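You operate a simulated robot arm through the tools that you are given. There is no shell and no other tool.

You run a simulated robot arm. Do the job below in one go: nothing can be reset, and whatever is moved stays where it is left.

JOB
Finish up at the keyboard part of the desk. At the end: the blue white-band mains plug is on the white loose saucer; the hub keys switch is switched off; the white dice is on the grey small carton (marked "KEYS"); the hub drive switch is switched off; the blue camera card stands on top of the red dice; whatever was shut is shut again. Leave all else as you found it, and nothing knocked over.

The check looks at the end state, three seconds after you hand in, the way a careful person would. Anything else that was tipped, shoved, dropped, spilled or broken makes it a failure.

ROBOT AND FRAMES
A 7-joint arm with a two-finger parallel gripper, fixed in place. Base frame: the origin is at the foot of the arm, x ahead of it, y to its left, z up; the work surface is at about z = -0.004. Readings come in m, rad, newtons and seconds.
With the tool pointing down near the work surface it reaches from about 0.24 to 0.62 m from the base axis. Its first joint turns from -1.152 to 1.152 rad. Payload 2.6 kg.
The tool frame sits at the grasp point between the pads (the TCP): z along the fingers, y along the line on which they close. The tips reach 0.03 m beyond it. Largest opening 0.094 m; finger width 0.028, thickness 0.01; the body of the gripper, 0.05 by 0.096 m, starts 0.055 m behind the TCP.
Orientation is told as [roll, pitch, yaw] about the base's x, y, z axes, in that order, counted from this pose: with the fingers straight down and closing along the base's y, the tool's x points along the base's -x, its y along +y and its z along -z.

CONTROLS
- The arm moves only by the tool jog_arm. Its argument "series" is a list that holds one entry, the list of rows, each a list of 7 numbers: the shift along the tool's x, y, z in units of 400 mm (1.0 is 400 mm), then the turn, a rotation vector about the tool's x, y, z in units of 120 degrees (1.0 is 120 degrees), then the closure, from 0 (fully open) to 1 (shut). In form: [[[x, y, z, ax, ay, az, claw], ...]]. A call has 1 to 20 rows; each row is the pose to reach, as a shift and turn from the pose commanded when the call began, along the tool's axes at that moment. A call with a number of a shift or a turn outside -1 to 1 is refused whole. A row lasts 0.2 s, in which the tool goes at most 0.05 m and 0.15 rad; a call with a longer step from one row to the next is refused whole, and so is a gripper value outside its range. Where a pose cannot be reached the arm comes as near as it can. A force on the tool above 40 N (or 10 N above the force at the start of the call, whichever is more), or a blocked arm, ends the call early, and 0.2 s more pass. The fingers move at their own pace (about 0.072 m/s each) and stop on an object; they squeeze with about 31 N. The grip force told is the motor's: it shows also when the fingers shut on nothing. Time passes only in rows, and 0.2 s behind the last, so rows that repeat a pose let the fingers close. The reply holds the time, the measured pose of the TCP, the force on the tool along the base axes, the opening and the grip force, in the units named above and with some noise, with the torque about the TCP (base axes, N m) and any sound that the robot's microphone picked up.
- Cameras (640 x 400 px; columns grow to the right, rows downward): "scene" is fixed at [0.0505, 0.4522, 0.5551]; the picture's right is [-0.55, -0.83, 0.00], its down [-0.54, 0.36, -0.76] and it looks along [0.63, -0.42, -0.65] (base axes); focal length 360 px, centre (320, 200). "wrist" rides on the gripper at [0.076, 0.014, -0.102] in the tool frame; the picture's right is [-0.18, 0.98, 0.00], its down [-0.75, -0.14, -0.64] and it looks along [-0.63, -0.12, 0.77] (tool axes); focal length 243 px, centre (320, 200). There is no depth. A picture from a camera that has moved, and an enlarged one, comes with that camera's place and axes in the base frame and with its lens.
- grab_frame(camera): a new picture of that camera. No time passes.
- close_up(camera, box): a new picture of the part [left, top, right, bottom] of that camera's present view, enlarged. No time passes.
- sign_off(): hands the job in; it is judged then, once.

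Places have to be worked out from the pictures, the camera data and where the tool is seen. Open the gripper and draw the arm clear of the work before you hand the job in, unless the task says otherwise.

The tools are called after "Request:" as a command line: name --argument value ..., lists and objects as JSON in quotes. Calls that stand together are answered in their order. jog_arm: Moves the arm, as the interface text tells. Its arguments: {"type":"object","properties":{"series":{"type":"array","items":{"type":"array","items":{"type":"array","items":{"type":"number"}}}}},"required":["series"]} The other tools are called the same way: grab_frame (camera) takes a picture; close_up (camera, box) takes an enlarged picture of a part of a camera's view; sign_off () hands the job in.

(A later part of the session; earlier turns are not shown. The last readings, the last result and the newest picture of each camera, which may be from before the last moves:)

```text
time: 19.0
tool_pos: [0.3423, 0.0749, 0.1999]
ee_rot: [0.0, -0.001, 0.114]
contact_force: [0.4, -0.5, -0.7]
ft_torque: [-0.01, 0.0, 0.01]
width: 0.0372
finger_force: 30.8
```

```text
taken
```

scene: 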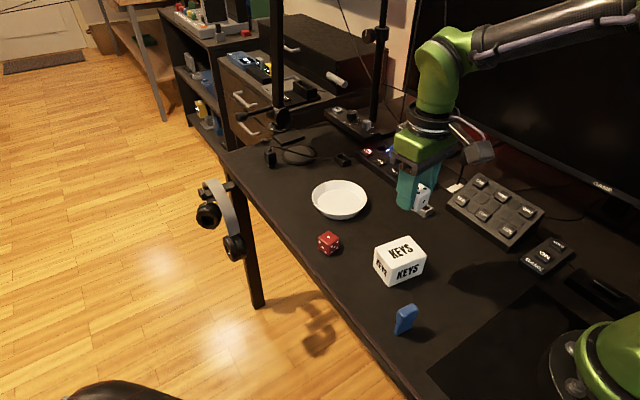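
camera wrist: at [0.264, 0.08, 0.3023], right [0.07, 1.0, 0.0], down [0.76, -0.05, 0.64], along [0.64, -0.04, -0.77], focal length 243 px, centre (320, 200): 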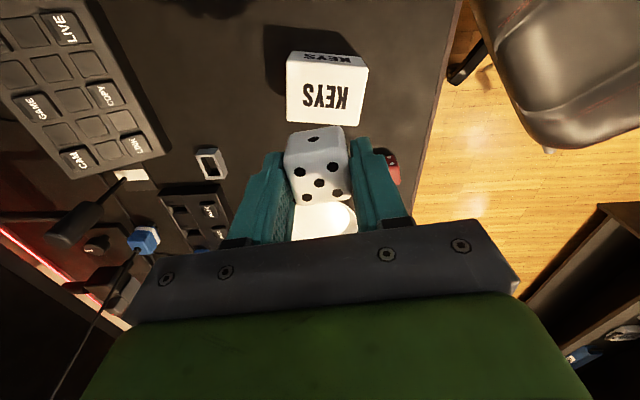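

Carton now visible ahead of the held die. Zoom to locate the top face precisely.

Request:
close_up --camera "wrist" --box '[260, 30, 400, 140]'

Request:
close_up --camera "scene" --box '[360, 225, 440, 300]'

```text
3.64 times, centred on (330, 85) of wrist
camera zoom: at [0.264, 0.08, 0.3023], right [0.07, 1.0, 0.0], down [0.76, -0.05, 0.64], along [0.64, -0.04, -0.77], focal length 882 px, centre (284, 618)
```

zoom: 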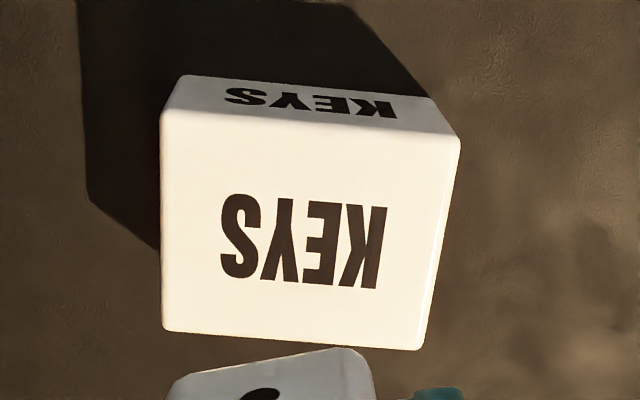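

```text
5.33 times, centred on (400, 262) of scene
camera zoom: at [0.0505, 0.4522, 0.5551], right [-0.55, -0.83, 0.0], down [-0.54, 0.36, -0.76], along [0.63, -0.42, -0.65], focal length 1922 px, centre (-107, -133)
```

zoom: 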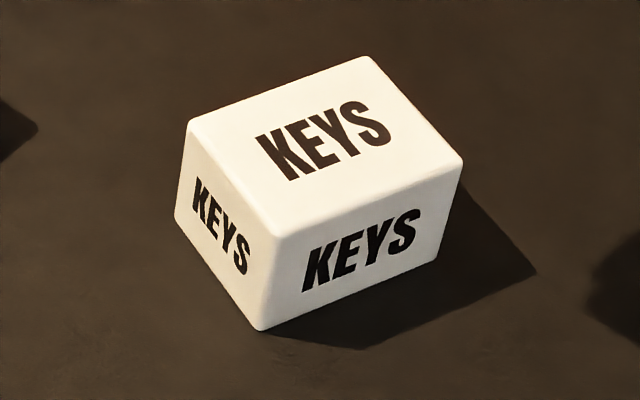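

Carton top is at z≈0.047, centre about (0.3406, 0.080), roughly 0.077 × 0.056 m. I'll bring the die down over its centre, stopping just above contact (TCP z≈0.086).

Request:
jog_arm --series '[[[0.003, 0.013, 0.05, 0, 0, 0, 1], [0.003, 0.013, 0.13, 0, 0, 0, 1], [0.003, 0.013, 0.2, 0, 0, 0, 1], [0.003, 0.013, 0.25, 0, 0, 0, 1], [0.003, 0.013, 0.28, 0, 0, 0, 1], [0.003, 0.013, 0.285, 0, 0, 0, 1], [0.003, 0.013, 0.285, 0, 0, 0, 1]]]'

Request:
close_up --camera "scene" --box '[350, 195, 450, 295]'

Request:
grab_frame --camera "wrist"

```text
time: 20.6
tool_pos: [0.3401, 0.0806, 0.0859]
ee_rot: [0.0, -0.002, 0.114]
contact_force: [-5.4, -2.5, 20.5]
ft_torque: [-0.07, 0.32, -0.02]
width: 0.0376
finger_force: 30.7
```

```text
4.00 times, centred on (400, 245) of scene
camera zoom: at [0.0504, 0.4522, 0.5551], right [-0.55, -0.83, 0.0], down [-0.54, 0.36, -0.76], along [0.63, -0.42, -0.65], focal length 1442 px, centre (0, 20)
```

zoom: 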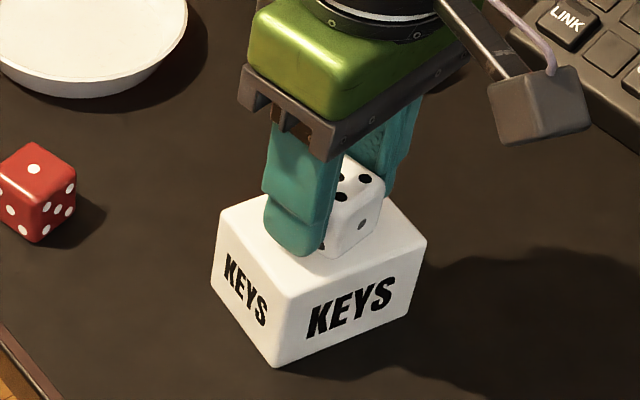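

```text
taken
camera wrist: at [0.2627, 0.0854, 0.1887], right [0.07, 1.0, 0.0], down [0.76, -0.05, 0.64], along [0.64, -0.04, -0.77], focal length 243 px, centre (320, 200)
```

wrist: 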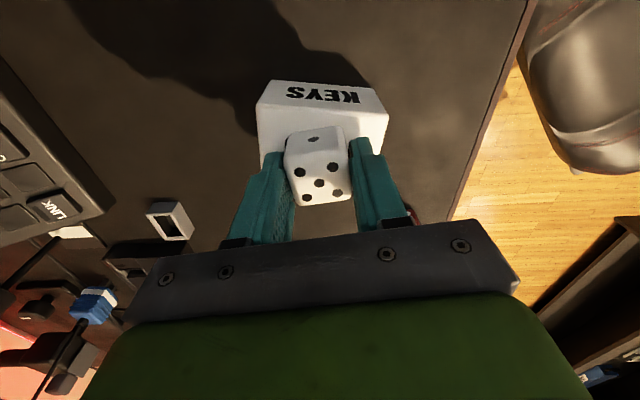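

The die already rests on the carton with ~20 N. I'll ease up about 1.5 mm before releasing.

Request:
jog_arm --series '[[[0, 0, -0.0025, 0, 0, 0, 1], [0, 0, -0.0025, 0, 0, 0, 1]]]'

```text
time: 21.2
tool_pos: [0.3385, 0.0809, 0.0859]
ee_rot: [-0.001, -0.001, 0.117]
contact_force: [2.3, 0.4, 6.0]
ft_torque: [-0.01, -0.03, 0.01]
width: 0.0375
finger_force: 31.2
```

Force fell to 6 N; one more small easing, then open gently.

Request:
jog_arm --series '[[[0, 0, -0.0012, 0, 0, 0, 1], [0, 0, -0.0012, 0, 0, 0, 0.5], [0, 0, -0.0012, 0, 0, 0, 0.35], [0, 0, -0.0012, 0, 0, 0, 0.35]]]'

Request:
close_up --camera "scene" --box '[350, 195, 450, 295]'

Request:
grab_frame --camera "wrist"

```text
time: 22.2
tool_pos: [0.3389, 0.0813, 0.0871]
ee_rot: [-0.001, -0.001, 0.115]
contact_force: [-0.5, 0.4, 0.2]
ft_torque: [0.03, -0.01, 0.01]
width: 0.061
finger_force: 0.1
```

```text
4.00 times, centred on (400, 245) of scene
camera zoom: at [0.0505, 0.4522, 0.5551], right [-0.55, -0.83, 0.0], down [-0.54, 0.36, -0.76], along [0.63, -0.42, -0.65], focal length 1442 px, centre (0, 20)
```

zoom: 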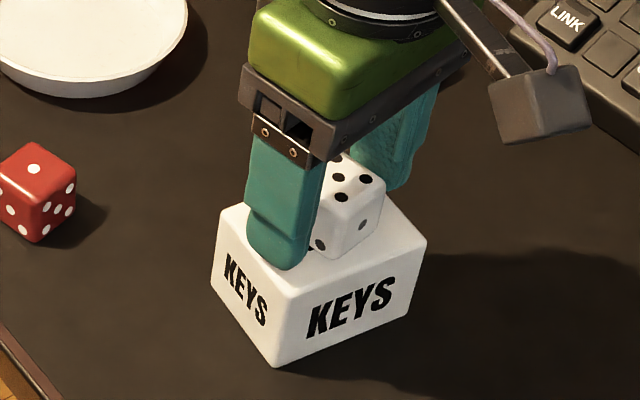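

```text
taken
camera wrist: at [0.2625, 0.0856, 0.1895], right [0.07, 1.0, 0.0], down [0.76, -0.05, 0.64], along [0.64, -0.04, -0.77], focal length 243 px, centre (320, 200)
```

wrist: 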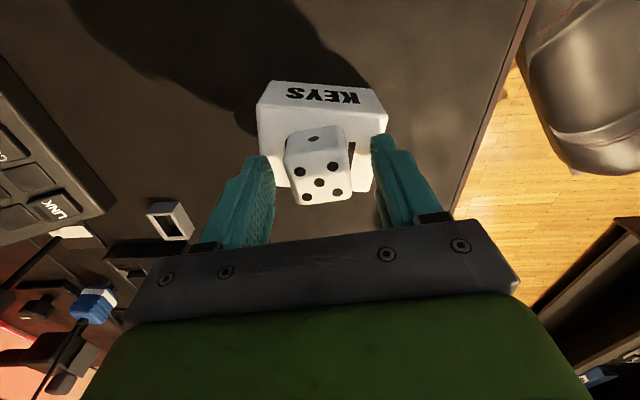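

The die sits on the carton. I rise straight up and look again.

Request:
jog_arm --series '[[[0, 0, -0.06, 0, 0, 0, 0.35], [0, 0, -0.15, 0, 0, 0, 0.35], [0, 0, -0.25, 0, 0, 0, 0.35], [0, 0, -0.35, 0, 0, 0, 0.35], [0, 0, -0.35, 0, 0, 0.055, 0.35], [0, 0, -0.35, 0, 0, 0.055, 0.35]]]'

Request:
close_up --camera "scene" --box '[350, 195, 450, 295]'

Request:
grab_frame --camera "wrist"

```text
time: 23.6
tool_pos: [0.3399, 0.0815, 0.2263]
ee_rot: [-0.001, -0.001, -0.001]
contact_force: [0.0, 0.0, 0.0]
ft_torque: [0.02, 0.0, 0.03]
width: 0.0608
finger_force: 0.2
```

```text
4.00 times, centred on (400, 245) of scene
camera zoom: at [0.0505, 0.4522, 0.5551], right [-0.55, -0.83, 0.0], down [-0.54, 0.36, -0.76], along [0.63, -0.42, -0.65], focal length 1442 px, centre (0, 20)
```

zoom: 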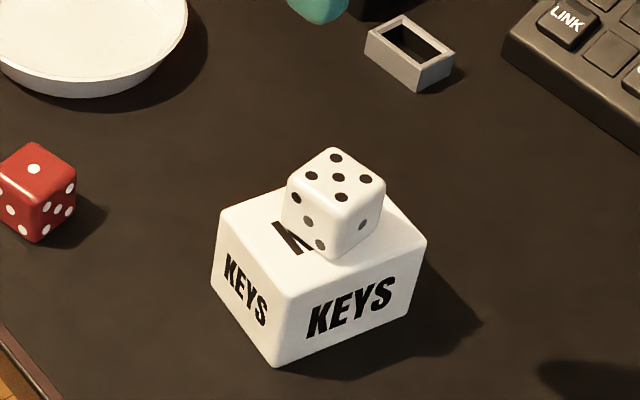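

```text
taken
camera wrist: at [0.2636, 0.0945, 0.3293], right [0.18, 0.98, 0.0], down [0.75, -0.14, 0.64], along [0.63, -0.12, -0.77], focal length 243 px, centre (320, 200)
```

wrist: 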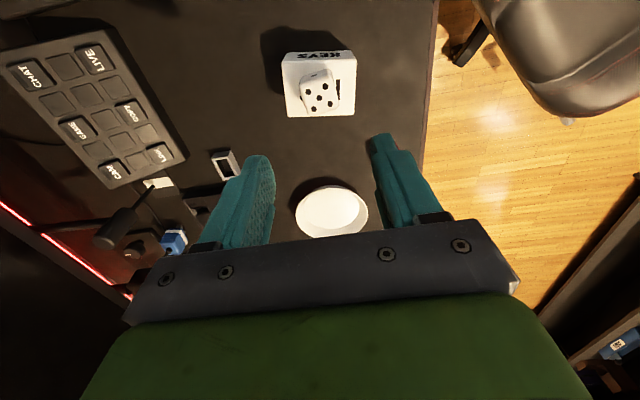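

White die placed well, carton not shifted. Now the blue camera card standing near (0.24, 0.158); I move above it for a look.

Request:
jog_arm --series '[[[0.05, 0.04, 0, 0, 0, 0, 0.35], [0.1, 0.085, 0, 0, 0, 0, 0.35], [0.16, 0.13, 0, 0, 0, 0, 0.35], [0.21, 0.18, 0.03, 0, 0, 0, 0.35], [0.225, 0.191, 0.065, 0, 0, 0, 0.35], [0.225, 0.191, 0.065, 0, 0, 0, 0.35]]]'

Request:
grab_frame --camera "wrist"

Request:
grab_frame --camera "scene"

```text
time: 25.0
tool_pos: [0.2492, 0.1571, 0.2007]
ee_rot: [-0.001, -0.002, 0.0]
contact_force: [0.8, 1.2, -0.6]
ft_torque: [0.03, -0.02, 0.02]
width: 0.061
finger_force: 0.0
```

```text
taken
camera wrist: at [0.1732, 0.1706, 0.303], right [0.18, 0.98, 0.0], down [0.75, -0.14, 0.64], along [0.63, -0.12, -0.77], focal length 243 px, centre (320, 200)
```

wrist: 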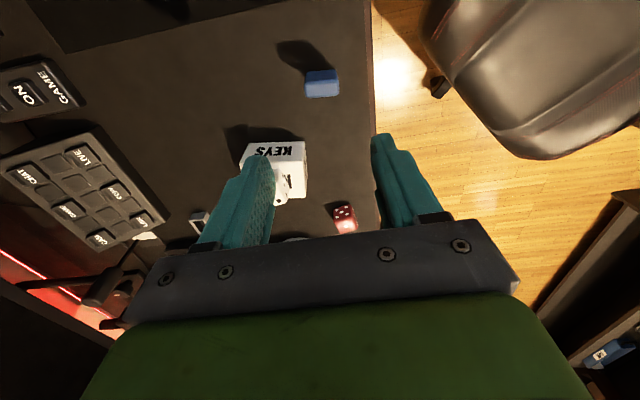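

```text
taken
```

scene: 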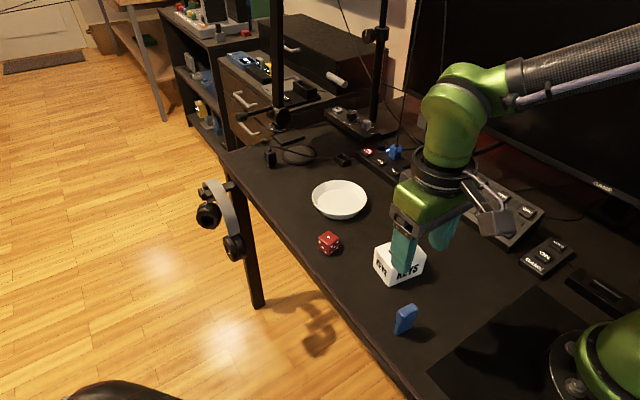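

The card is almost under the tool line. Zoom on the card in both views for position and orientation.

Request:
close_up --camera "wrist" --box '[270, 30, 370, 110]'

Request:
close_up --camera "scene" --box '[380, 295, 430, 345]'

Request:
close_up --camera "scene" --box '[304, 223, 354, 263]'

Request:
close_up --camera "wrist" --box '[300, 180, 390, 240]'

```text
5.00 times, centred on (320, 70) of wrist
camera zoom: at [0.1732, 0.1706, 0.303], right [0.18, 0.98, 0.0], down [0.75, -0.14, 0.64], along [0.63, -0.12, -0.77], focal length 1213 px, centre (320, 850)
```

zoom: 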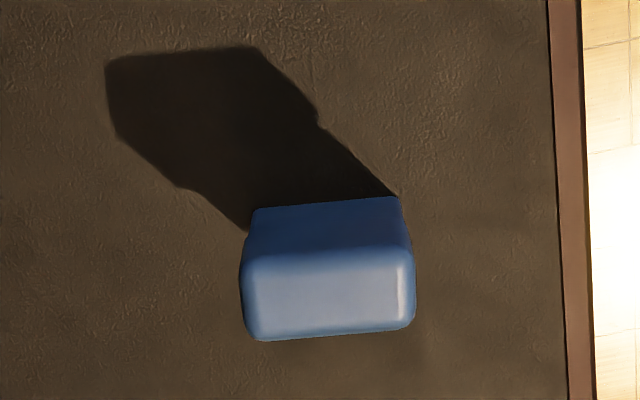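

```text
8.00 times, centred on (405, 320) of scene
camera zoom: at [0.0505, 0.4522, 0.5551], right [-0.55, -0.83, 0.0], down [-0.54, 0.36, -0.76], along [0.63, -0.42, -0.65], focal length 2883 px, centre (-360, -760)
```

zoom: 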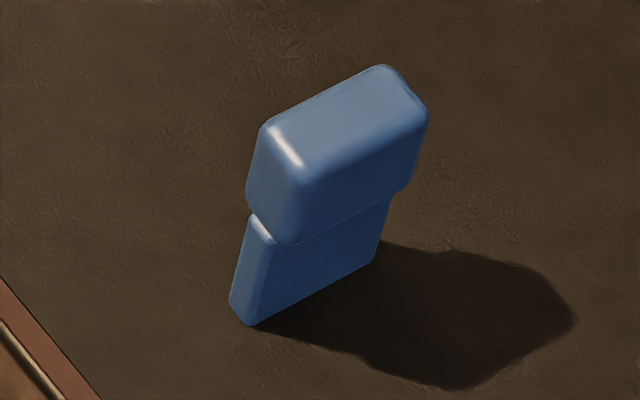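

```text
10.00 times, centred on (329, 243) of scene
camera zoom: at [0.0505, 0.4522, 0.5551], right [-0.55, -0.83, 0.0], down [-0.54, 0.36, -0.76], along [0.63, -0.42, -0.65], focal length 3604 px, centre (230, -230)
```

zoom: 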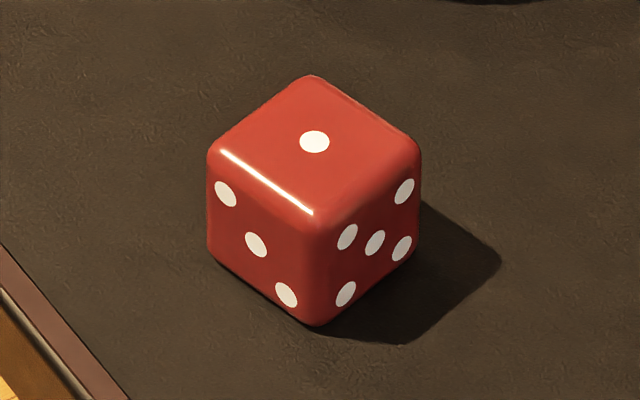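

```text
6.67 times, centred on (345, 210) of wrist
camera zoom: at [0.1732, 0.1706, 0.303], right [0.18, 0.98, 0.0], down [0.75, -0.14, 0.64], along [0.63, -0.12, -0.77], focal length 1618 px, centre (153, 133)
```

zoom: 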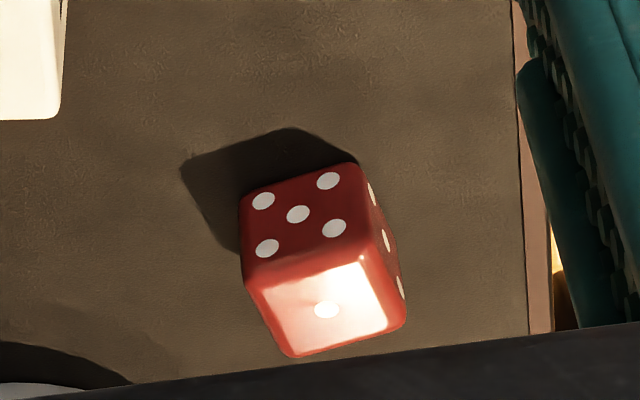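

Card: top centre about (0.2395, 0.160, ~0.055), ~0.033 wide along y, ~0.014 thick, yaw ≈ −5°. Red die: centre about (0.458, 0.1605), top ≈ 0.03, yaw ≈ +13°. I align over the card and come partway down to verify.

Request:
jog_arm --series '[[[0.024, 0.0075, 0.05, 0, 0, 0.046, 0.35], [0.024, 0.0075, 0.13, 0, 0, 0.046, 0.35], [0.024, 0.0075, 0.2, 0, 0, 0.046, 0.35], [0.024, 0.0075, 0.24, 0, 0, 0.046, 0.35], [0.024, 0.0075, 0.24, 0, 0, 0.046, 0.35]]]'

Request:
grab_frame --camera "wrist"

Request:
close_up --camera "scene" --box '[360, 250, 460, 350]'

```text
time: 26.2
tool_pos: [0.2379, 0.1594, 0.1038]
ee_rot: [0.0, -0.001, -0.096]
contact_force: [0.0, -0.3, -0.1]
ft_torque: [-0.02, -0.01, -0.02]
width: 0.0614
finger_force: 0.2
```

```text
taken
camera wrist: at [0.1653, 0.1807, 0.2063], right [0.28, 0.96, 0.0], down [0.74, -0.21, 0.64], along [0.62, -0.18, -0.77], focal length 243 px, centre (320, 200)
```

wrist: 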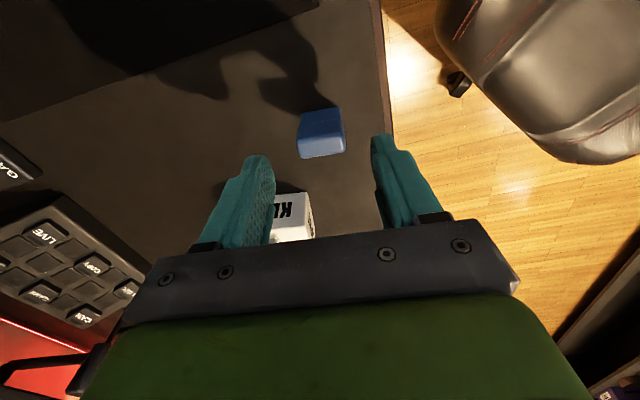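

```text
4.00 times, centred on (410, 300) of scene
camera zoom: at [0.0505, 0.4522, 0.5551], right [-0.55, -0.83, 0.0], down [-0.54, 0.36, -0.76], along [0.63, -0.42, -0.65], focal length 1442 px, centre (-40, -200)
```

zoom: 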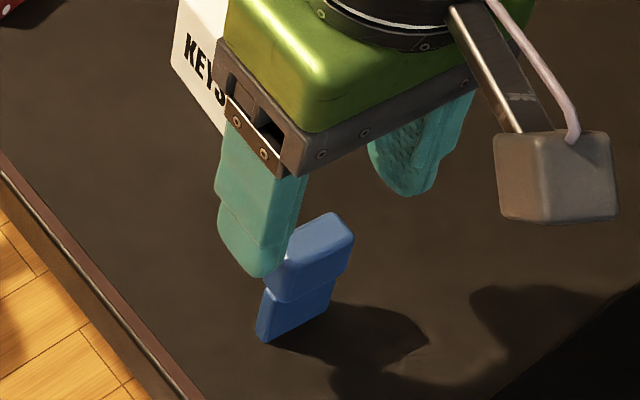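

Nearly centred. A close-up to check yaw relative to the fingers.

Request:
close_up --camera "wrist" --box '[260, 90, 380, 190]'

```text
4.00 times, centred on (320, 140) of wrist
camera zoom: at [0.1653, 0.1807, 0.2063], right [0.28, 0.96, 0.0], down [0.74, -0.21, 0.64], along [0.62, -0.18, -0.77], focal length 970 px, centre (320, 440)
```

zoom: 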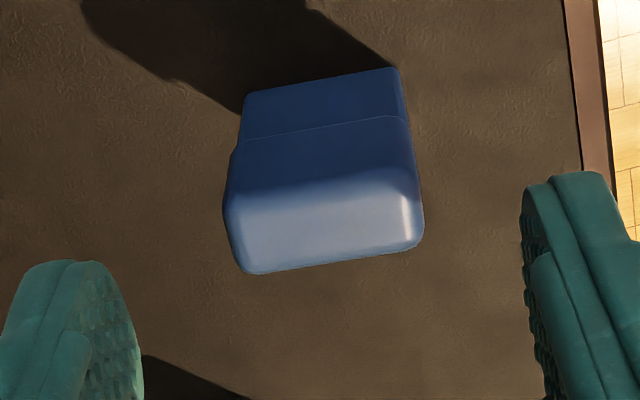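

Yaw is aligned within a few degrees, centre within 2 mm. I descend to TCP z≈0.046 and close on the card's sides.

Request:
jog_arm --series '[[[-0.004, 0.0012, 0.05, 0, 0, 0, 0.35], [-0.004, 0.0012, 0.1, 0, 0, 0, 0.35], [-0.004, 0.0012, 0.1445, 0, 0, 0, 0.35], [-0.004, 0.0012, 0.1445, 0, 0, 0, 0.55], [-0.004, 0.0012, 0.1445, 0, 0, 0, 0.7], [-0.004, 0.0012, 0.1445, 0, 0, 0, 1], [-0.004, 0.0012, 0.1445, 0, 0, 0, 1]]]'

Request:
close_up --camera "scene" --box '[360, 250, 460, 350]'

Request:
close_up --camera "wrist" --box '[240, 90, 400, 230]'

```text
time: 27.8
tool_pos: [0.2419, 0.1603, 0.0461]
ee_rot: [0.0, 0.001, -0.096]
contact_force: [-0.6, 0.2, 0.1]
ft_torque: [0.01, 0.02, 0.0]
width: 0.0329
finger_force: 30.4
```

```text
4.00 times, centred on (410, 300) of scene
camera zoom: at [0.0505, 0.4522, 0.5551], right [-0.55, -0.83, 0.0], down [-0.54, 0.36, -0.76], along [0.63, -0.42, -0.65], focal length 1442 px, centre (-40, -200)
```

zoom: 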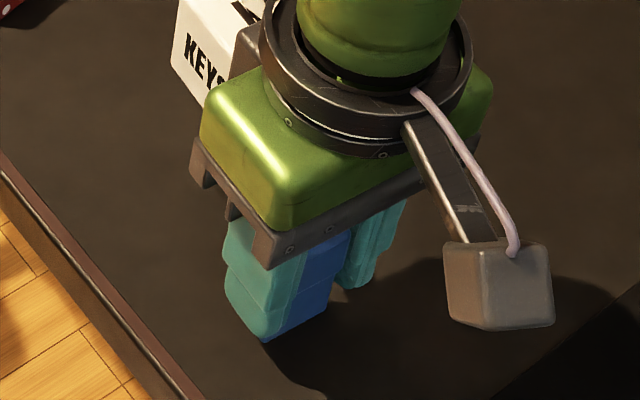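

```text
2.86 times, centred on (320, 160) of wrist
camera zoom: at [0.1673, 0.1814, 0.1494], right [0.28, 0.96, 0.0], down [0.74, -0.21, 0.64], along [0.62, -0.18, -0.77], focal length 693 px, centre (320, 314)
```

zoom: 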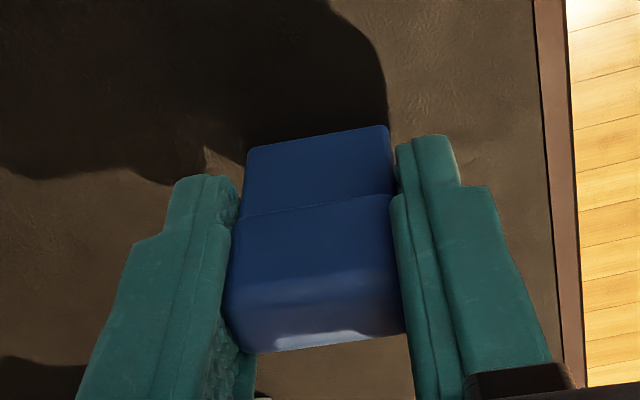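

The card is held (width 0.033). I lift it straight up, carry it at z≈0.2 to above the red die while turning to the die's yaw.

Request:
jog_arm --series '[[[0, 0, -0.06, 0, 0, 0, 1], [0, 0, -0.15, 0, 0, 0, 1], [0, 0, -0.25, 0, 0, 0, 1], [0, 0, -0.36, 0, 0, 0, 1], [-0.08, 0.008, -0.385, 0, 0, -0.03, 1], [-0.18, 0.017, -0.385, 0, 0, -0.06, 1], [-0.28, 0.027, -0.385, 0, 0, -0.09, 1], [-0.38, 0.037, -0.385, 0, 0, -0.12, 1], [-0.47, 0.045, -0.385, 0, 0, -0.154, 1], [-0.5377, 0.0518, -0.385, 0, 0, -0.154, 1], [-0.5377, 0.0518, -0.385, 0, 0, -0.154, 1]]]'

Request:
grab_frame --camera "wrist"

Request:
grab_frame --camera "scene"

```text
time: 30.2
tool_pos: [0.4577, 0.1608, 0.2023]
ee_rot: [0.001, -0.001, 0.226]
contact_force: [-0.2, 0.0, -1.3]
ft_torque: [-0.03, 0.02, 0.02]
width: 0.0332
finger_force: 31.0
```

```text
taken
camera wrist: at [0.3805, 0.1564, 0.3047], right [-0.04, 1.0, 0.0], down [0.77, 0.03, 0.64], along [0.64, 0.03, -0.77], focal length 243 px, centre (320, 200)
```

wrist: 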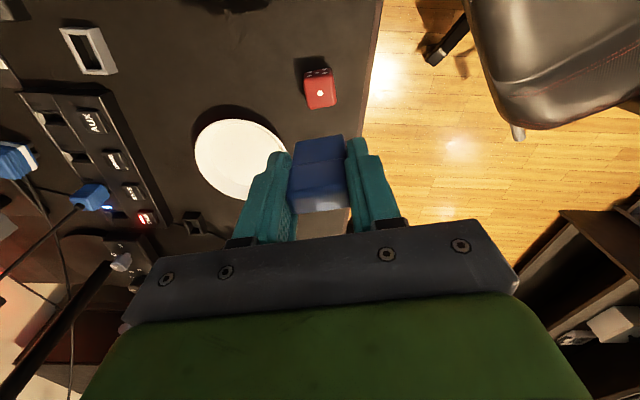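

```text
taken
```

scene: 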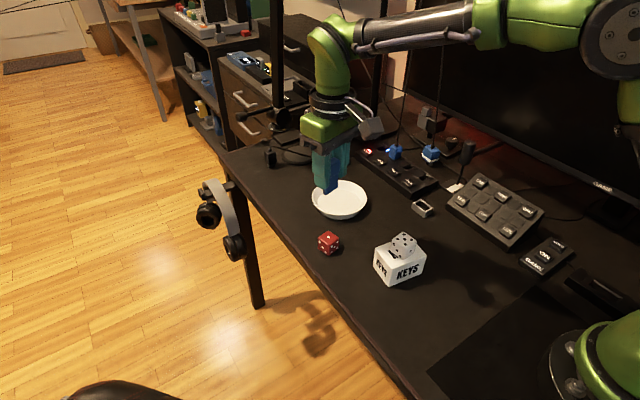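

The die's top pip is on the tool line. Zoom to fine-tune position and yaw.

Request:
close_up --camera "wrist" --box '[275, 50, 365, 130]'

Request:
close_up --camera "scene" --box '[290, 130, 390, 260]'

```text
5.00 times, centred on (320, 90) of wrist
camera zoom: at [0.3805, 0.1564, 0.3047], right [-0.04, 1.0, 0.0], down [0.77, 0.03, 0.64], along [0.64, 0.03, -0.77], focal length 1213 px, centre (320, 750)
```

zoom: 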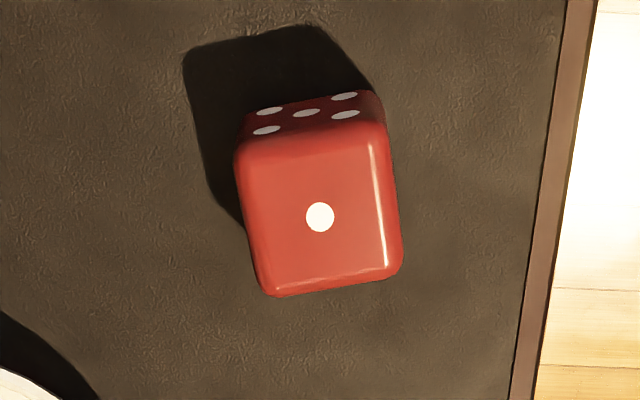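

```text
3.08 times, centred on (340, 195) of scene
camera zoom: at [0.0505, 0.4522, 0.5551], right [-0.55, -0.83, 0.0], down [-0.54, 0.36, -0.76], along [0.63, -0.42, -0.65], focal length 1109 px, centre (258, 215)
```

zoom: 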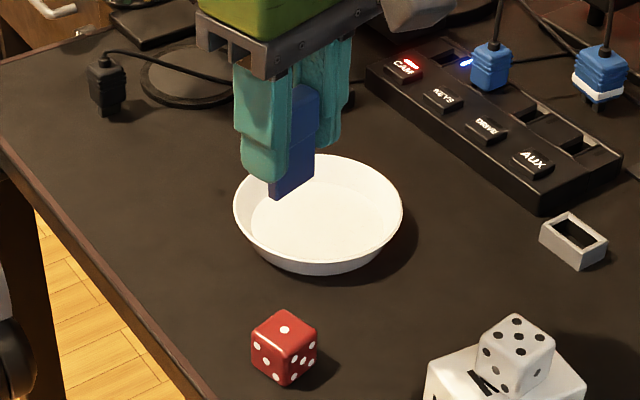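

Die is centred within ~1 mm and yaw within 2°. I lower the card to a few millimetres above the die.

Request:
jog_arm --series '[[[-0.002, 0, 0.08, 0, 0, 0, 1], [-0.002, 0, 0.17, 0, 0, 0, 1], [-0.002, 0, 0.24, 0, 0, 0, 1], [-0.002, 0, 0.275, 0, 0, 0, 1], [-0.002, 0, 0.287, 0, 0, 0, 1], [-0.002, 0, 0.287, 0, 0, 0, 1]]]'

Request:
close_up --camera "scene" --box '[280, 180, 380, 260]'

Request:
close_up --camera "wrist" --box '[240, 90, 400, 230]'

```text
time: 31.6
tool_pos: [0.4575, 0.1608, 0.0875]
ee_rot: [0.002, -0.001, 0.227]
contact_force: [-0.6, 0.1, -0.3]
ft_torque: [-0.02, -0.01, 0.01]
width: 0.0331
finger_force: 31.6
```

```text
5.00 times, centred on (330, 220) of scene
camera zoom: at [0.0505, 0.4522, 0.5551], right [-0.55, -0.83, 0.0], down [-0.54, 0.36, -0.76], along [0.63, -0.42, -0.65], focal length 1802 px, centre (270, 100)
```

zoom: 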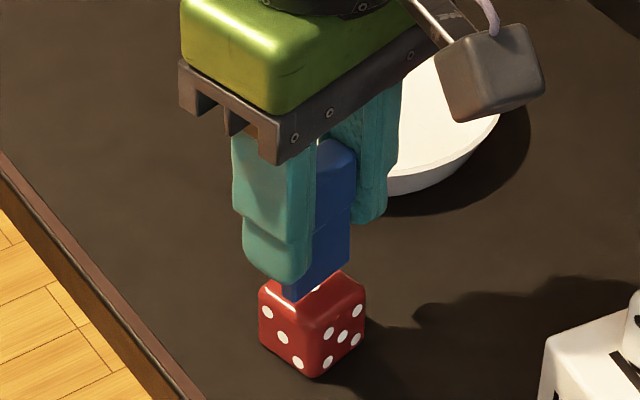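

```text
2.86 times, centred on (320, 160) of wrist
camera zoom: at [0.3811, 0.1569, 0.1893], right [-0.04, 1.0, 0.0], down [0.77, 0.03, 0.64], along [0.64, 0.03, -0.77], focal length 693 px, centre (320, 314)
```

zoom: 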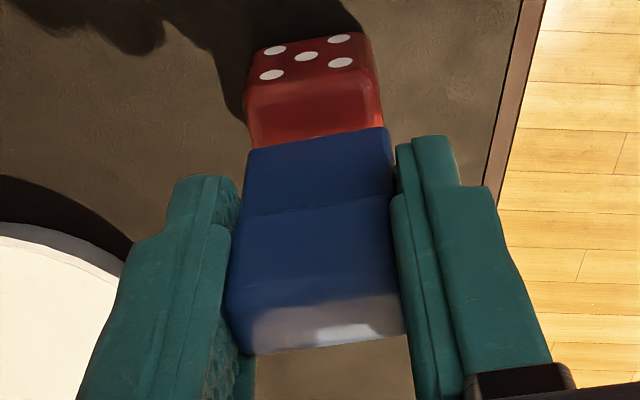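

Everything is aligned within about a millimetre. I lower in small steps watching the force.

Request:
jog_arm --series '[[[0, 0, 0.005, 0, 0, 0, 1], [0, 0, 0.01, 0, 0, 0, 1], [0, 0, 0.0125, 0, 0, 0, 1], [0, 0, 0.0125, 0, 0, 0, 1]]]'

Request:
close_up --camera "scene" --box '[295, 200, 365, 260]'

```text
time: 32.6
tool_pos: [0.4575, 0.1607, 0.0806]
ee_rot: [0.0, 0.0, 0.227]
contact_force: [-0.8, 0.1, -0.5]
ft_torque: [0.0, -0.03, -0.02]
width: 0.033
finger_force: 31.1
```

```text
6.67 times, centred on (330, 230) of scene
camera zoom: at [0.0505, 0.4522, 0.5551], right [-0.55, -0.83, 0.0], down [-0.54, 0.36, -0.76], along [0.63, -0.42, -0.65], focal length 2403 px, centre (253, 0)
```

zoom: 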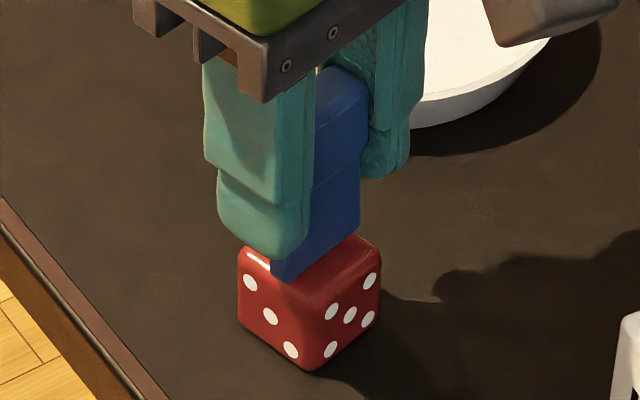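

No contact yet at 0.0806. One more 1.5 mm.

Request:
jog_arm --series '[[[0, 0, 0.002, 0, 0, 0, 1], [0, 0, 0.0038, 0, 0, 0, 1], [0, 0, 0.0038, 0, 0, 0, 1]]]'

```text
time: 33.4
tool_pos: [0.4595, 0.1604, 0.0806]
ee_rot: [-0.002, -0.001, 0.229]
contact_force: [-0.2, -0.6, 1.7]
ft_torque: [0.01, -0.02, 0.02]
width: 0.0333
finger_force: 31.0
```

A hint of contact (1.7 N). One more 0.8 mm.

Request:
jog_arm --series '[[[0, 0, 0.001, 0, 0, 0, 1], [0, 0, 0.002, 0, 0, 0, 1], [0, 0, 0.002, 0, 0, 0, 1]]]'

Request:
close_up --camera "scene" --box '[295, 200, 365, 260]'

```text
time: 34.2
tool_pos: [0.4571, 0.1611, 0.0784]
ee_rot: [0.0, -0.001, 0.227]
contact_force: [-0.8, -0.7, 9.4]
ft_torque: [-0.04, 0.05, -0.01]
width: 0.0331
finger_force: 30.7
```

```text
6.67 times, centred on (330, 230) of scene
camera zoom: at [0.0504, 0.4522, 0.5551], right [-0.55, -0.83, 0.0], down [-0.54, 0.36, -0.76], along [0.63, -0.42, -0.65], focal length 2403 px, centre (253, 0)
```

zoom: 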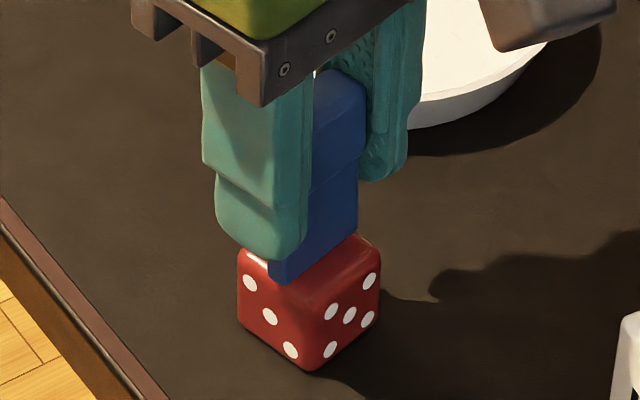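

Contact at ~9 N. I ease up 0.6 mm and open the fingers gradually.

Request:
jog_arm --series '[[[0, 0, -0.0016, 0, 0, 0, 1], [0, 0, -0.0016, 0, 0, 0, 1], [0, 0, -0.0016, 0, 0, 0, 0.62], [0, 0, -0.0016, 0, 0, 0, 0.58], [0, 0, -0.0016, 0, 0, 0, 0.52], [0, 0, -0.0016, 0, 0, 0, 0.4], [0, 0, -0.0016, 0, 0, 0, 0.4]]]'

Request:
close_up --camera "scene" --box '[295, 200, 365, 260]'

Request:
close_up --camera "wrist" --box '[240, 90, 400, 230]'

```text
time: 35.8
tool_pos: [0.4583, 0.1598, 0.0798]
ee_rot: [0.0, 0.0, 0.227]
contact_force: [0.8, 0.5, -0.4]
ft_torque: [-0.03, -0.02, 0.04]
width: 0.0564
finger_force: 0.1
```

```text
6.67 times, centred on (330, 230) of scene
camera zoom: at [0.0505, 0.4522, 0.5551], right [-0.55, -0.83, 0.0], down [-0.54, 0.36, -0.76], along [0.63, -0.42, -0.65], focal length 2403 px, centre (253, 0)
```

zoom: 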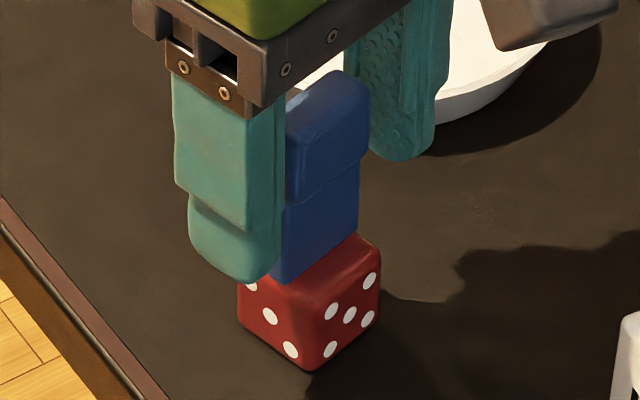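

```text
2.86 times, centred on (320, 160) of wrist
camera zoom: at [0.3812, 0.1569, 0.1827], right [-0.04, 1.0, 0.0], down [0.77, 0.03, 0.64], along [0.64, 0.03, -0.77], focal length 693 px, centre (320, 314)
```

zoom: 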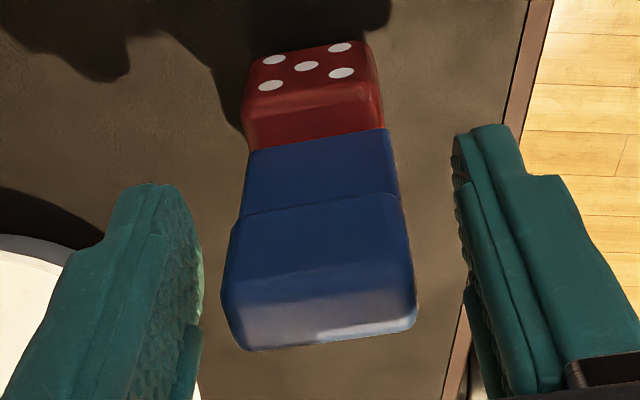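

The card stands by itself on the red die. I rise straight up, clear of it.

Request:
jog_arm --series '[[[0, 0, -0.03, 0, 0, 0, 0.35], [0, 0, -0.1, 0, 0, 0, 0.35], [0, 0, -0.2, 0, 0, 0, 0.35], [0, 0, -0.3, 0, 0, 0, 0.35], [0, 0, -0.3, 0, 0, 0, 0.35]]]'

Request:
close_up --camera "scene" --box '[290, 170, 390, 260]'

Request:
grab_frame --camera "wrist"

```text
time: 37.0
tool_pos: [0.4583, 0.1594, 0.2002]
ee_rot: [0.001, 0.001, 0.228]
contact_force: [-0.4, 0.1, 0.0]
ft_torque: [0.01, 0.0, 0.0]
width: 0.0609
finger_force: 0.0
```

```text
4.44 times, centred on (340, 215) of scene
camera zoom: at [0.0505, 0.4522, 0.5551], right [-0.55, -0.83, 0.0], down [-0.54, 0.36, -0.76], along [0.63, -0.42, -0.65], focal length 1602 px, centre (231, 133)
```

zoom: 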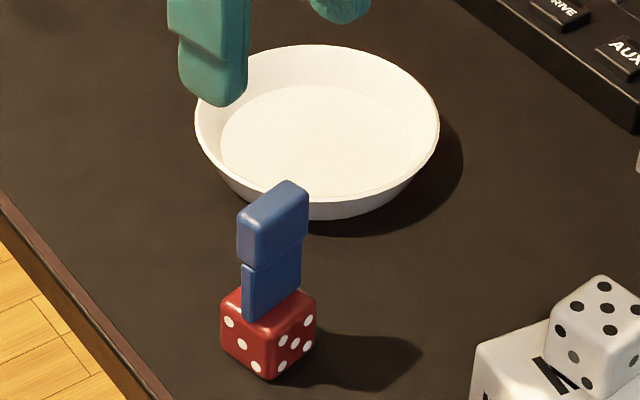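

```text
taken
camera wrist: at [0.381, 0.1568, 0.3028], right [-0.04, 1.0, 0.0], down [0.77, 0.03, 0.64], along [0.64, 0.03, -0.77], focal length 243 px, centre (320, 200)
```

wrist: 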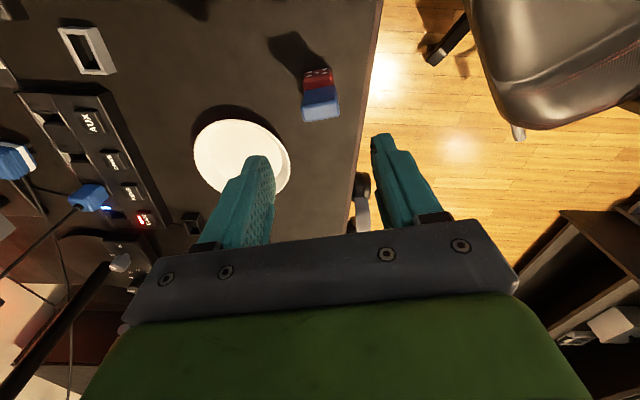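

The card stands steadily on the red die. Now the white-band plug: I move high over to view it from (0.50, -0.17, 0.25).

Request:
jog_arm --series '[[[0.01, -0.06, -0.06, 0, 0, 0, 0.35], [0.02, -0.16, -0.125, 0, 0, 0.02, 0.35], [0.03, -0.26, -0.125, 0, 0, 0.04, 0.35], [0.04, -0.37, -0.125, 0, 0, 0.06, 0.35], [0.05, -0.48, -0.125, 0, 0, 0.08, 0.35], [0.06, -0.6, -0.125, 0, 0, 0.1089, 0.35], [0.07, -0.72, -0.125, 0, 0, 0.1089, 0.35], [0.0837, -0.825, -0.125, 0, 0, 0.1089, 0.35], [0.0837, -0.825, -0.125, 0, 0, 0.1089, 0.35]]]'

Request:
grab_frame --camera "wrist"

Request:
grab_frame --camera "scene"

```text
time: 39.0
tool_pos: [0.5004, -0.1689, 0.2494]
ee_rot: [0.0, 0.0, -0.002]
contact_force: [0.4, -0.2, 0.5]
ft_torque: [0.02, -0.04, 0.0]
width: 0.061
finger_force: 0.0
```

```text
taken
camera wrist: at [0.4245, -0.1551, 0.3521], right [0.19, 0.98, 0.0], down [0.75, -0.14, 0.64], along [0.63, -0.12, -0.77], focal length 243 px, centre (320, 200)
```

wrist: 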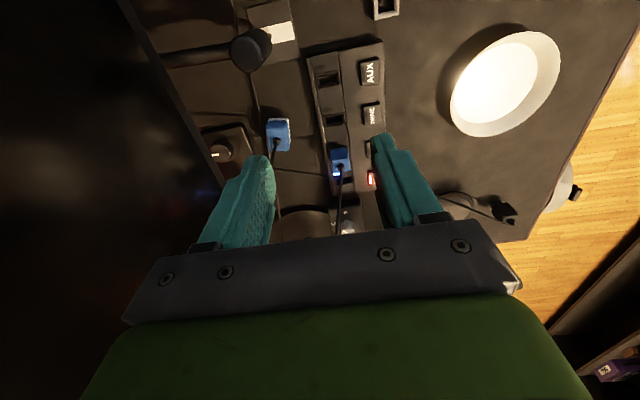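

```text
taken
```

scene: 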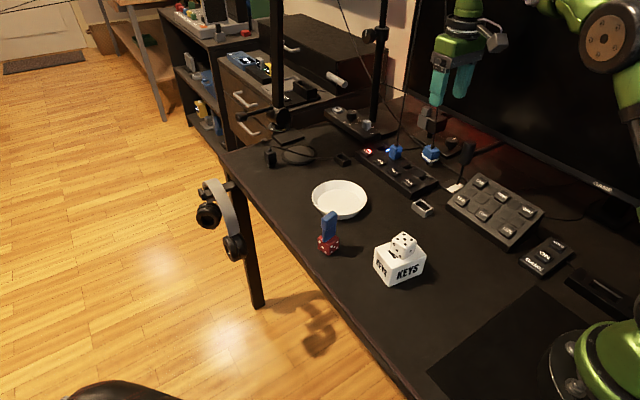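

Request:
close_up --camera "wrist" --box '[200, 80, 320, 180]'

Request:
close_up --camera "scene" --box '[405, 130, 455, 180]'

Request:
close_up --camera "wrist" --box '[120, 0, 320, 160]'

Request:
close_up --camera "wrist" --box '[420, 10, 580, 150]'

```text
4.00 times, centred on (260, 130) of wrist
camera zoom: at [0.4245, -0.1551, 0.3521], right [0.19, 0.98, 0.0], down [0.75, -0.14, 0.64], along [0.63, -0.12, -0.77], focal length 970 px, centre (560, 480)
```

zoom: 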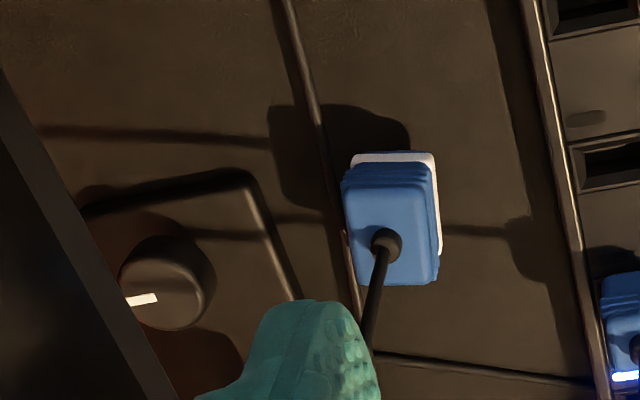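

```text
8.00 times, centred on (430, 155) of scene
camera zoom: at [0.0505, 0.4522, 0.5551], right [-0.55, -0.83, 0.0], down [-0.54, 0.36, -0.76], along [0.63, -0.42, -0.65], focal length 2883 px, centre (-560, 560)
```

zoom: 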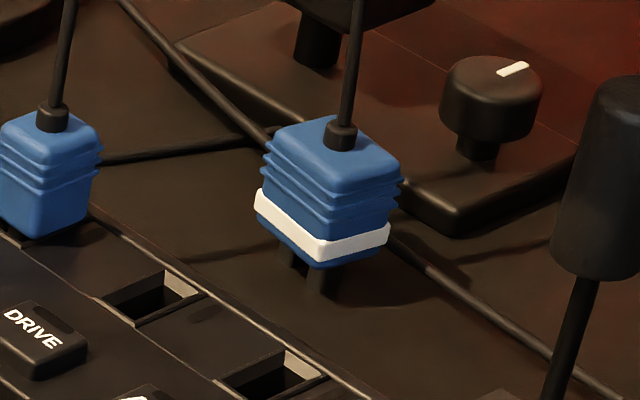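

```text
2.50 times, centred on (220, 80) of wrist
camera zoom: at [0.4245, -0.1551, 0.3521], right [0.19, 0.98, 0.0], down [0.75, -0.14, 0.64], along [0.63, -0.12, -0.77], focal length 606 px, centre (570, 500)
```

zoom: 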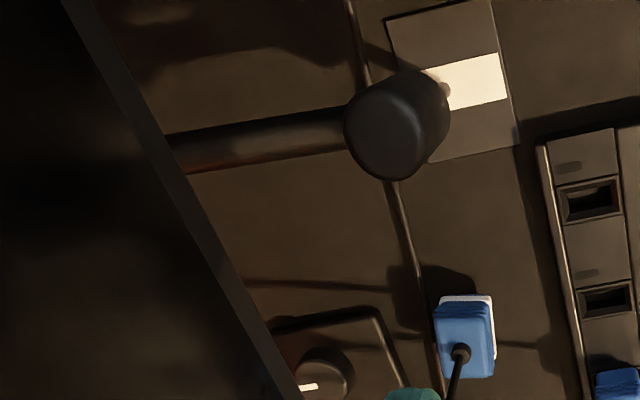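

```text
2.86 times, centred on (500, 80) of wrist
camera zoom: at [0.4245, -0.1551, 0.3521], right [0.19, 0.98, 0.0], down [0.75, -0.14, 0.64], along [0.63, -0.12, -0.77], focal length 693 px, centre (-194, 543)
```

zoom: 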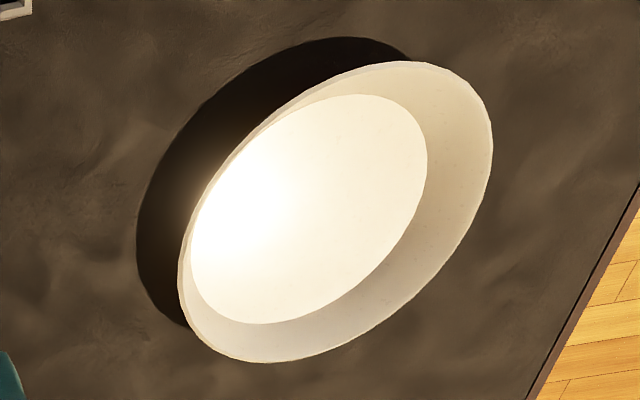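

Plug top centre is about (0.558, -0.239, ~0.05), roughly 0.028 × 0.036 m, yaw ≈ −9°, narrow side along y. I move above it with the fingers at 0.05 m and check before descending.

Request:
jog_arm --series '[[[-0.04, -0.05, 0, 0, 0, 0.025, 0.47], [-0.09, -0.11, 0.0, 0, 0, 0.05, 0.47], [-0.144, -0.1753, 0.05, 0, 0, 0.075, 0.47], [-0.144, -0.1753, 0.15, 0, 0, 0.075, 0.47], [-0.144, -0.1753, 0.25, 0, 0, 0.075, 0.47], [-0.144, -0.1753, 0.25, 0, 0, 0.075, 0.47]]]'

Request:
grab_frame --camera "wrist"

Request:
close_up --camera "scene" --box '[380, 50, 500, 190]'

```text
time: 40.4
tool_pos: [0.5582, -0.2385, 0.1504]
ee_rot: [0.002, -0.003, -0.156]
contact_force: [-0.6, 5.8, 1.2]
ft_torque: [-0.7, -0.15, 0.04]
width: 0.0497
finger_force: 0.1
out of reach, approached as far as the arm can: row 3, 4
```

```text
taken
camera wrist: at [0.4848, -0.2134, 0.2525], right [0.34, 0.94, 0.0], down [0.72, -0.26, 0.64], along [0.61, -0.22, -0.77], focal length 243 px, centre (320, 200)
```

wrist: 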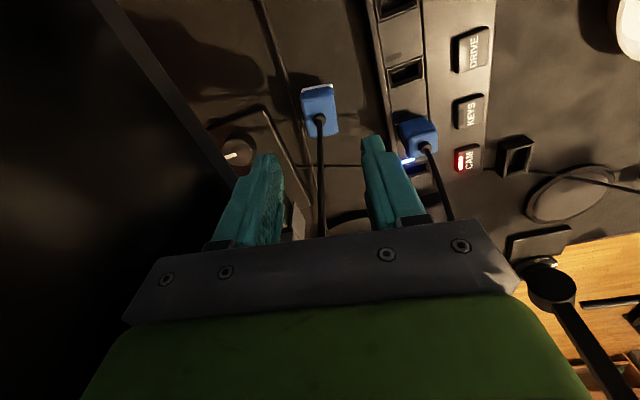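

```text
2.86 times, centred on (440, 120) of scene
camera zoom: at [0.0505, 0.4523, 0.555], right [-0.55, -0.83, 0.0], down [-0.54, 0.36, -0.76], along [0.63, -0.42, -0.65], focal length 1030 px, centre (-23, 429)
```

zoom: 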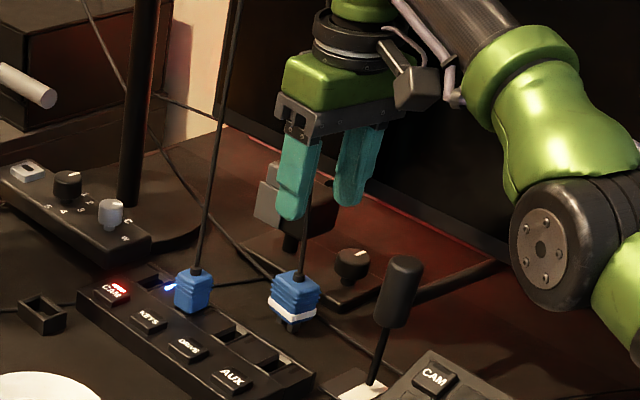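

There is an unexpected 5.8 N side force about 0.12 m above the tool point — likely the hand's side touching the monitor. I back off toward +y at once.

Request:
jog_arm --series '[[[0, 0.03, 0, 0, 0, 0, 0.47], [0, 0.06, 0, 0, 0, 0, 0.47], [0, 0.06, 0, 0, 0, 0, 0.47]]]'

Request:
close_up --camera "scene" --box '[400, 0, 640, 150]'

Request:
grab_frame --camera "scene"

Request:
grab_frame --camera "wrist"

```text
time: 41.2
tool_pos: [0.5655, -0.2164, 0.1509]
ee_rot: [-0.001, 0.002, -0.161]
contact_force: [-1.0, -0.3, -0.3]
ft_torque: [-0.04, 0.0, 0.0]
width: 0.0498
finger_force: 0.0
out of reach, approached as far as the arm can: row 2, 3
```

```text
2.67 times, centred on (520, 75) of scene
camera zoom: at [0.0505, 0.4522, 0.5551], right [-0.55, -0.83, 0.0], down [-0.54, 0.36, -0.76], along [0.63, -0.42, -0.65], focal length 961 px, centre (-213, 533)
```

zoom: 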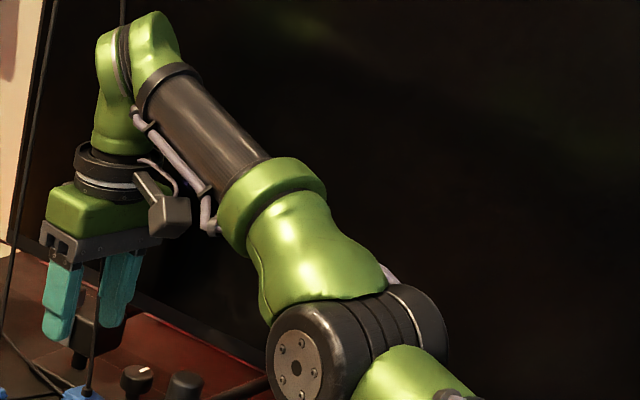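

```text
taken
```

scene: 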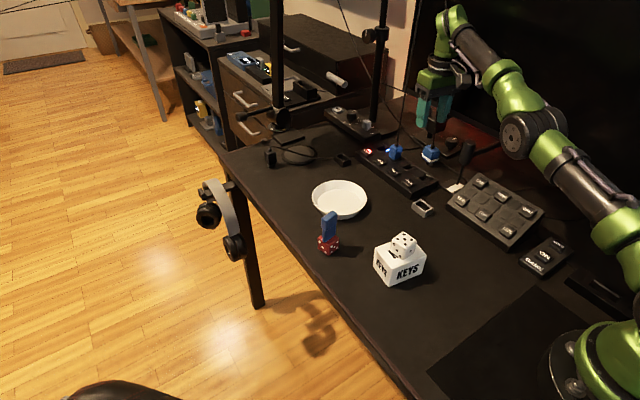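

```text
taken
camera wrist: at [0.4932, -0.1913, 0.2537], right [0.34, 0.94, 0.0], down [0.72, -0.26, 0.64], along [0.6, -0.22, -0.77], focal length 243 px, centre (320, 200)
```

wrist: 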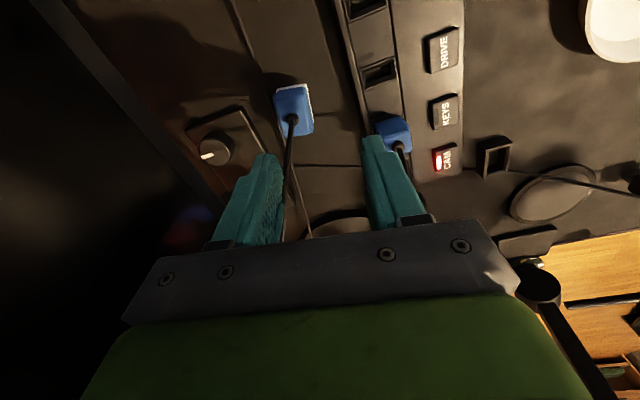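

Force is back to zero; the hand's wide side had just touched the monitor (plane at y≈−0.29). I'll instead grasp with the gripper turned ~90° more (yaw ≈ −99°), so the narrow side of the hand faces the monitor. First I retreat, rise and rotate in free space.

Request:
jog_arm --series '[[[0.05, 0.04, -0.06, 0, 0, 0, 0.31], [0.1, 0.08, -0.12, 0, 0, 0, 0.31], [0.1295, 0.0955, -0.15, 0, 0, 0.05, 0.31], [0.1295, 0.0955, -0.15, 0, 0, 0.12, 0.31], [0.1295, 0.0955, -0.15, 0, 0, 0.19, 0.31], [0.1295, 0.0955, -0.15, 0, 0, 0.26, 0.31], [0.1295, 0.0955, -0.15, 0, 0, 0.33, 0.31], [0.1295, 0.0955, -0.15, 0, 0, 0.4, 0.31], [0.1295, 0.0955, -0.15, 0, 0, 0.47, 0.31], [0.1295, 0.0955, -0.15, 0, 0, 0.54, 0.31], [0.1295, 0.0955, -0.15, 0, 0, 0.61, 0.31], [0.1295, 0.0955, -0.15, 0, 0, 0.68, 0.31], [0.1295, 0.0955, -0.15, 0, 0, 0.75, 0.31], [0.1295, 0.0955, -0.15, 0, 0, 0.75, 0.31]]]'

Request:
grab_frame --camera "wrist"

Request:
grab_frame --camera "scene"

```text
time: 44.2
tool_pos: [0.5545, -0.1821, 0.223]
ee_rot: [-0.002, -0.001, -1.731]
contact_force: [0.0, 0.7, 0.4]
ft_torque: [0.0, 0.0, 0.01]
width: 0.0648
finger_force: 0.0
out of reach, approached as far as the arm can: row 1, 2, 3, 4, 5, 6, 7, 8, 9, 10, 11, 12, 13, 14
```

```text
taken
camera wrist: at [0.5825, -0.1101, 0.3265], right [0.94, -0.34, 0.0], down [-0.26, -0.72, 0.64], along [-0.22, -0.6, -0.77], focal length 243 px, centre (320, 200)
```

wrist: 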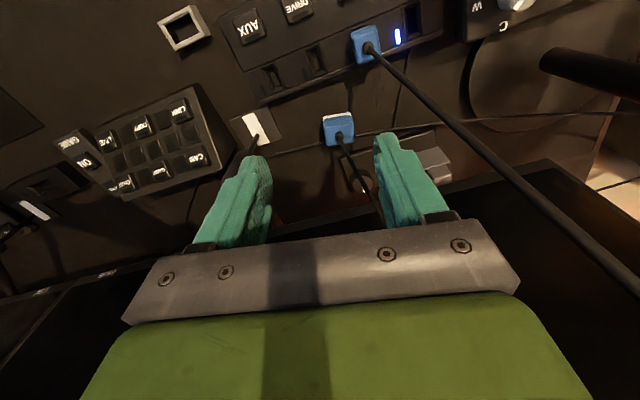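

```text
taken
```

scene: 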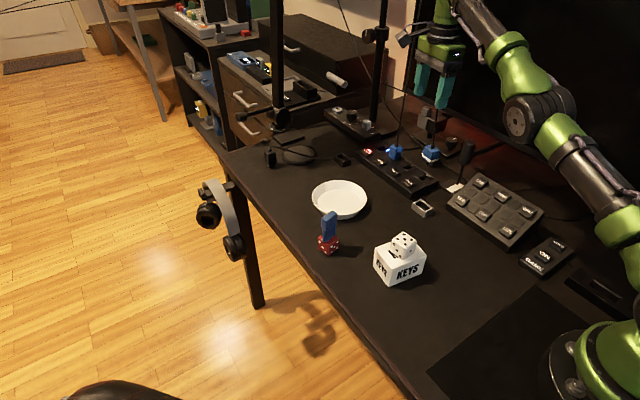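

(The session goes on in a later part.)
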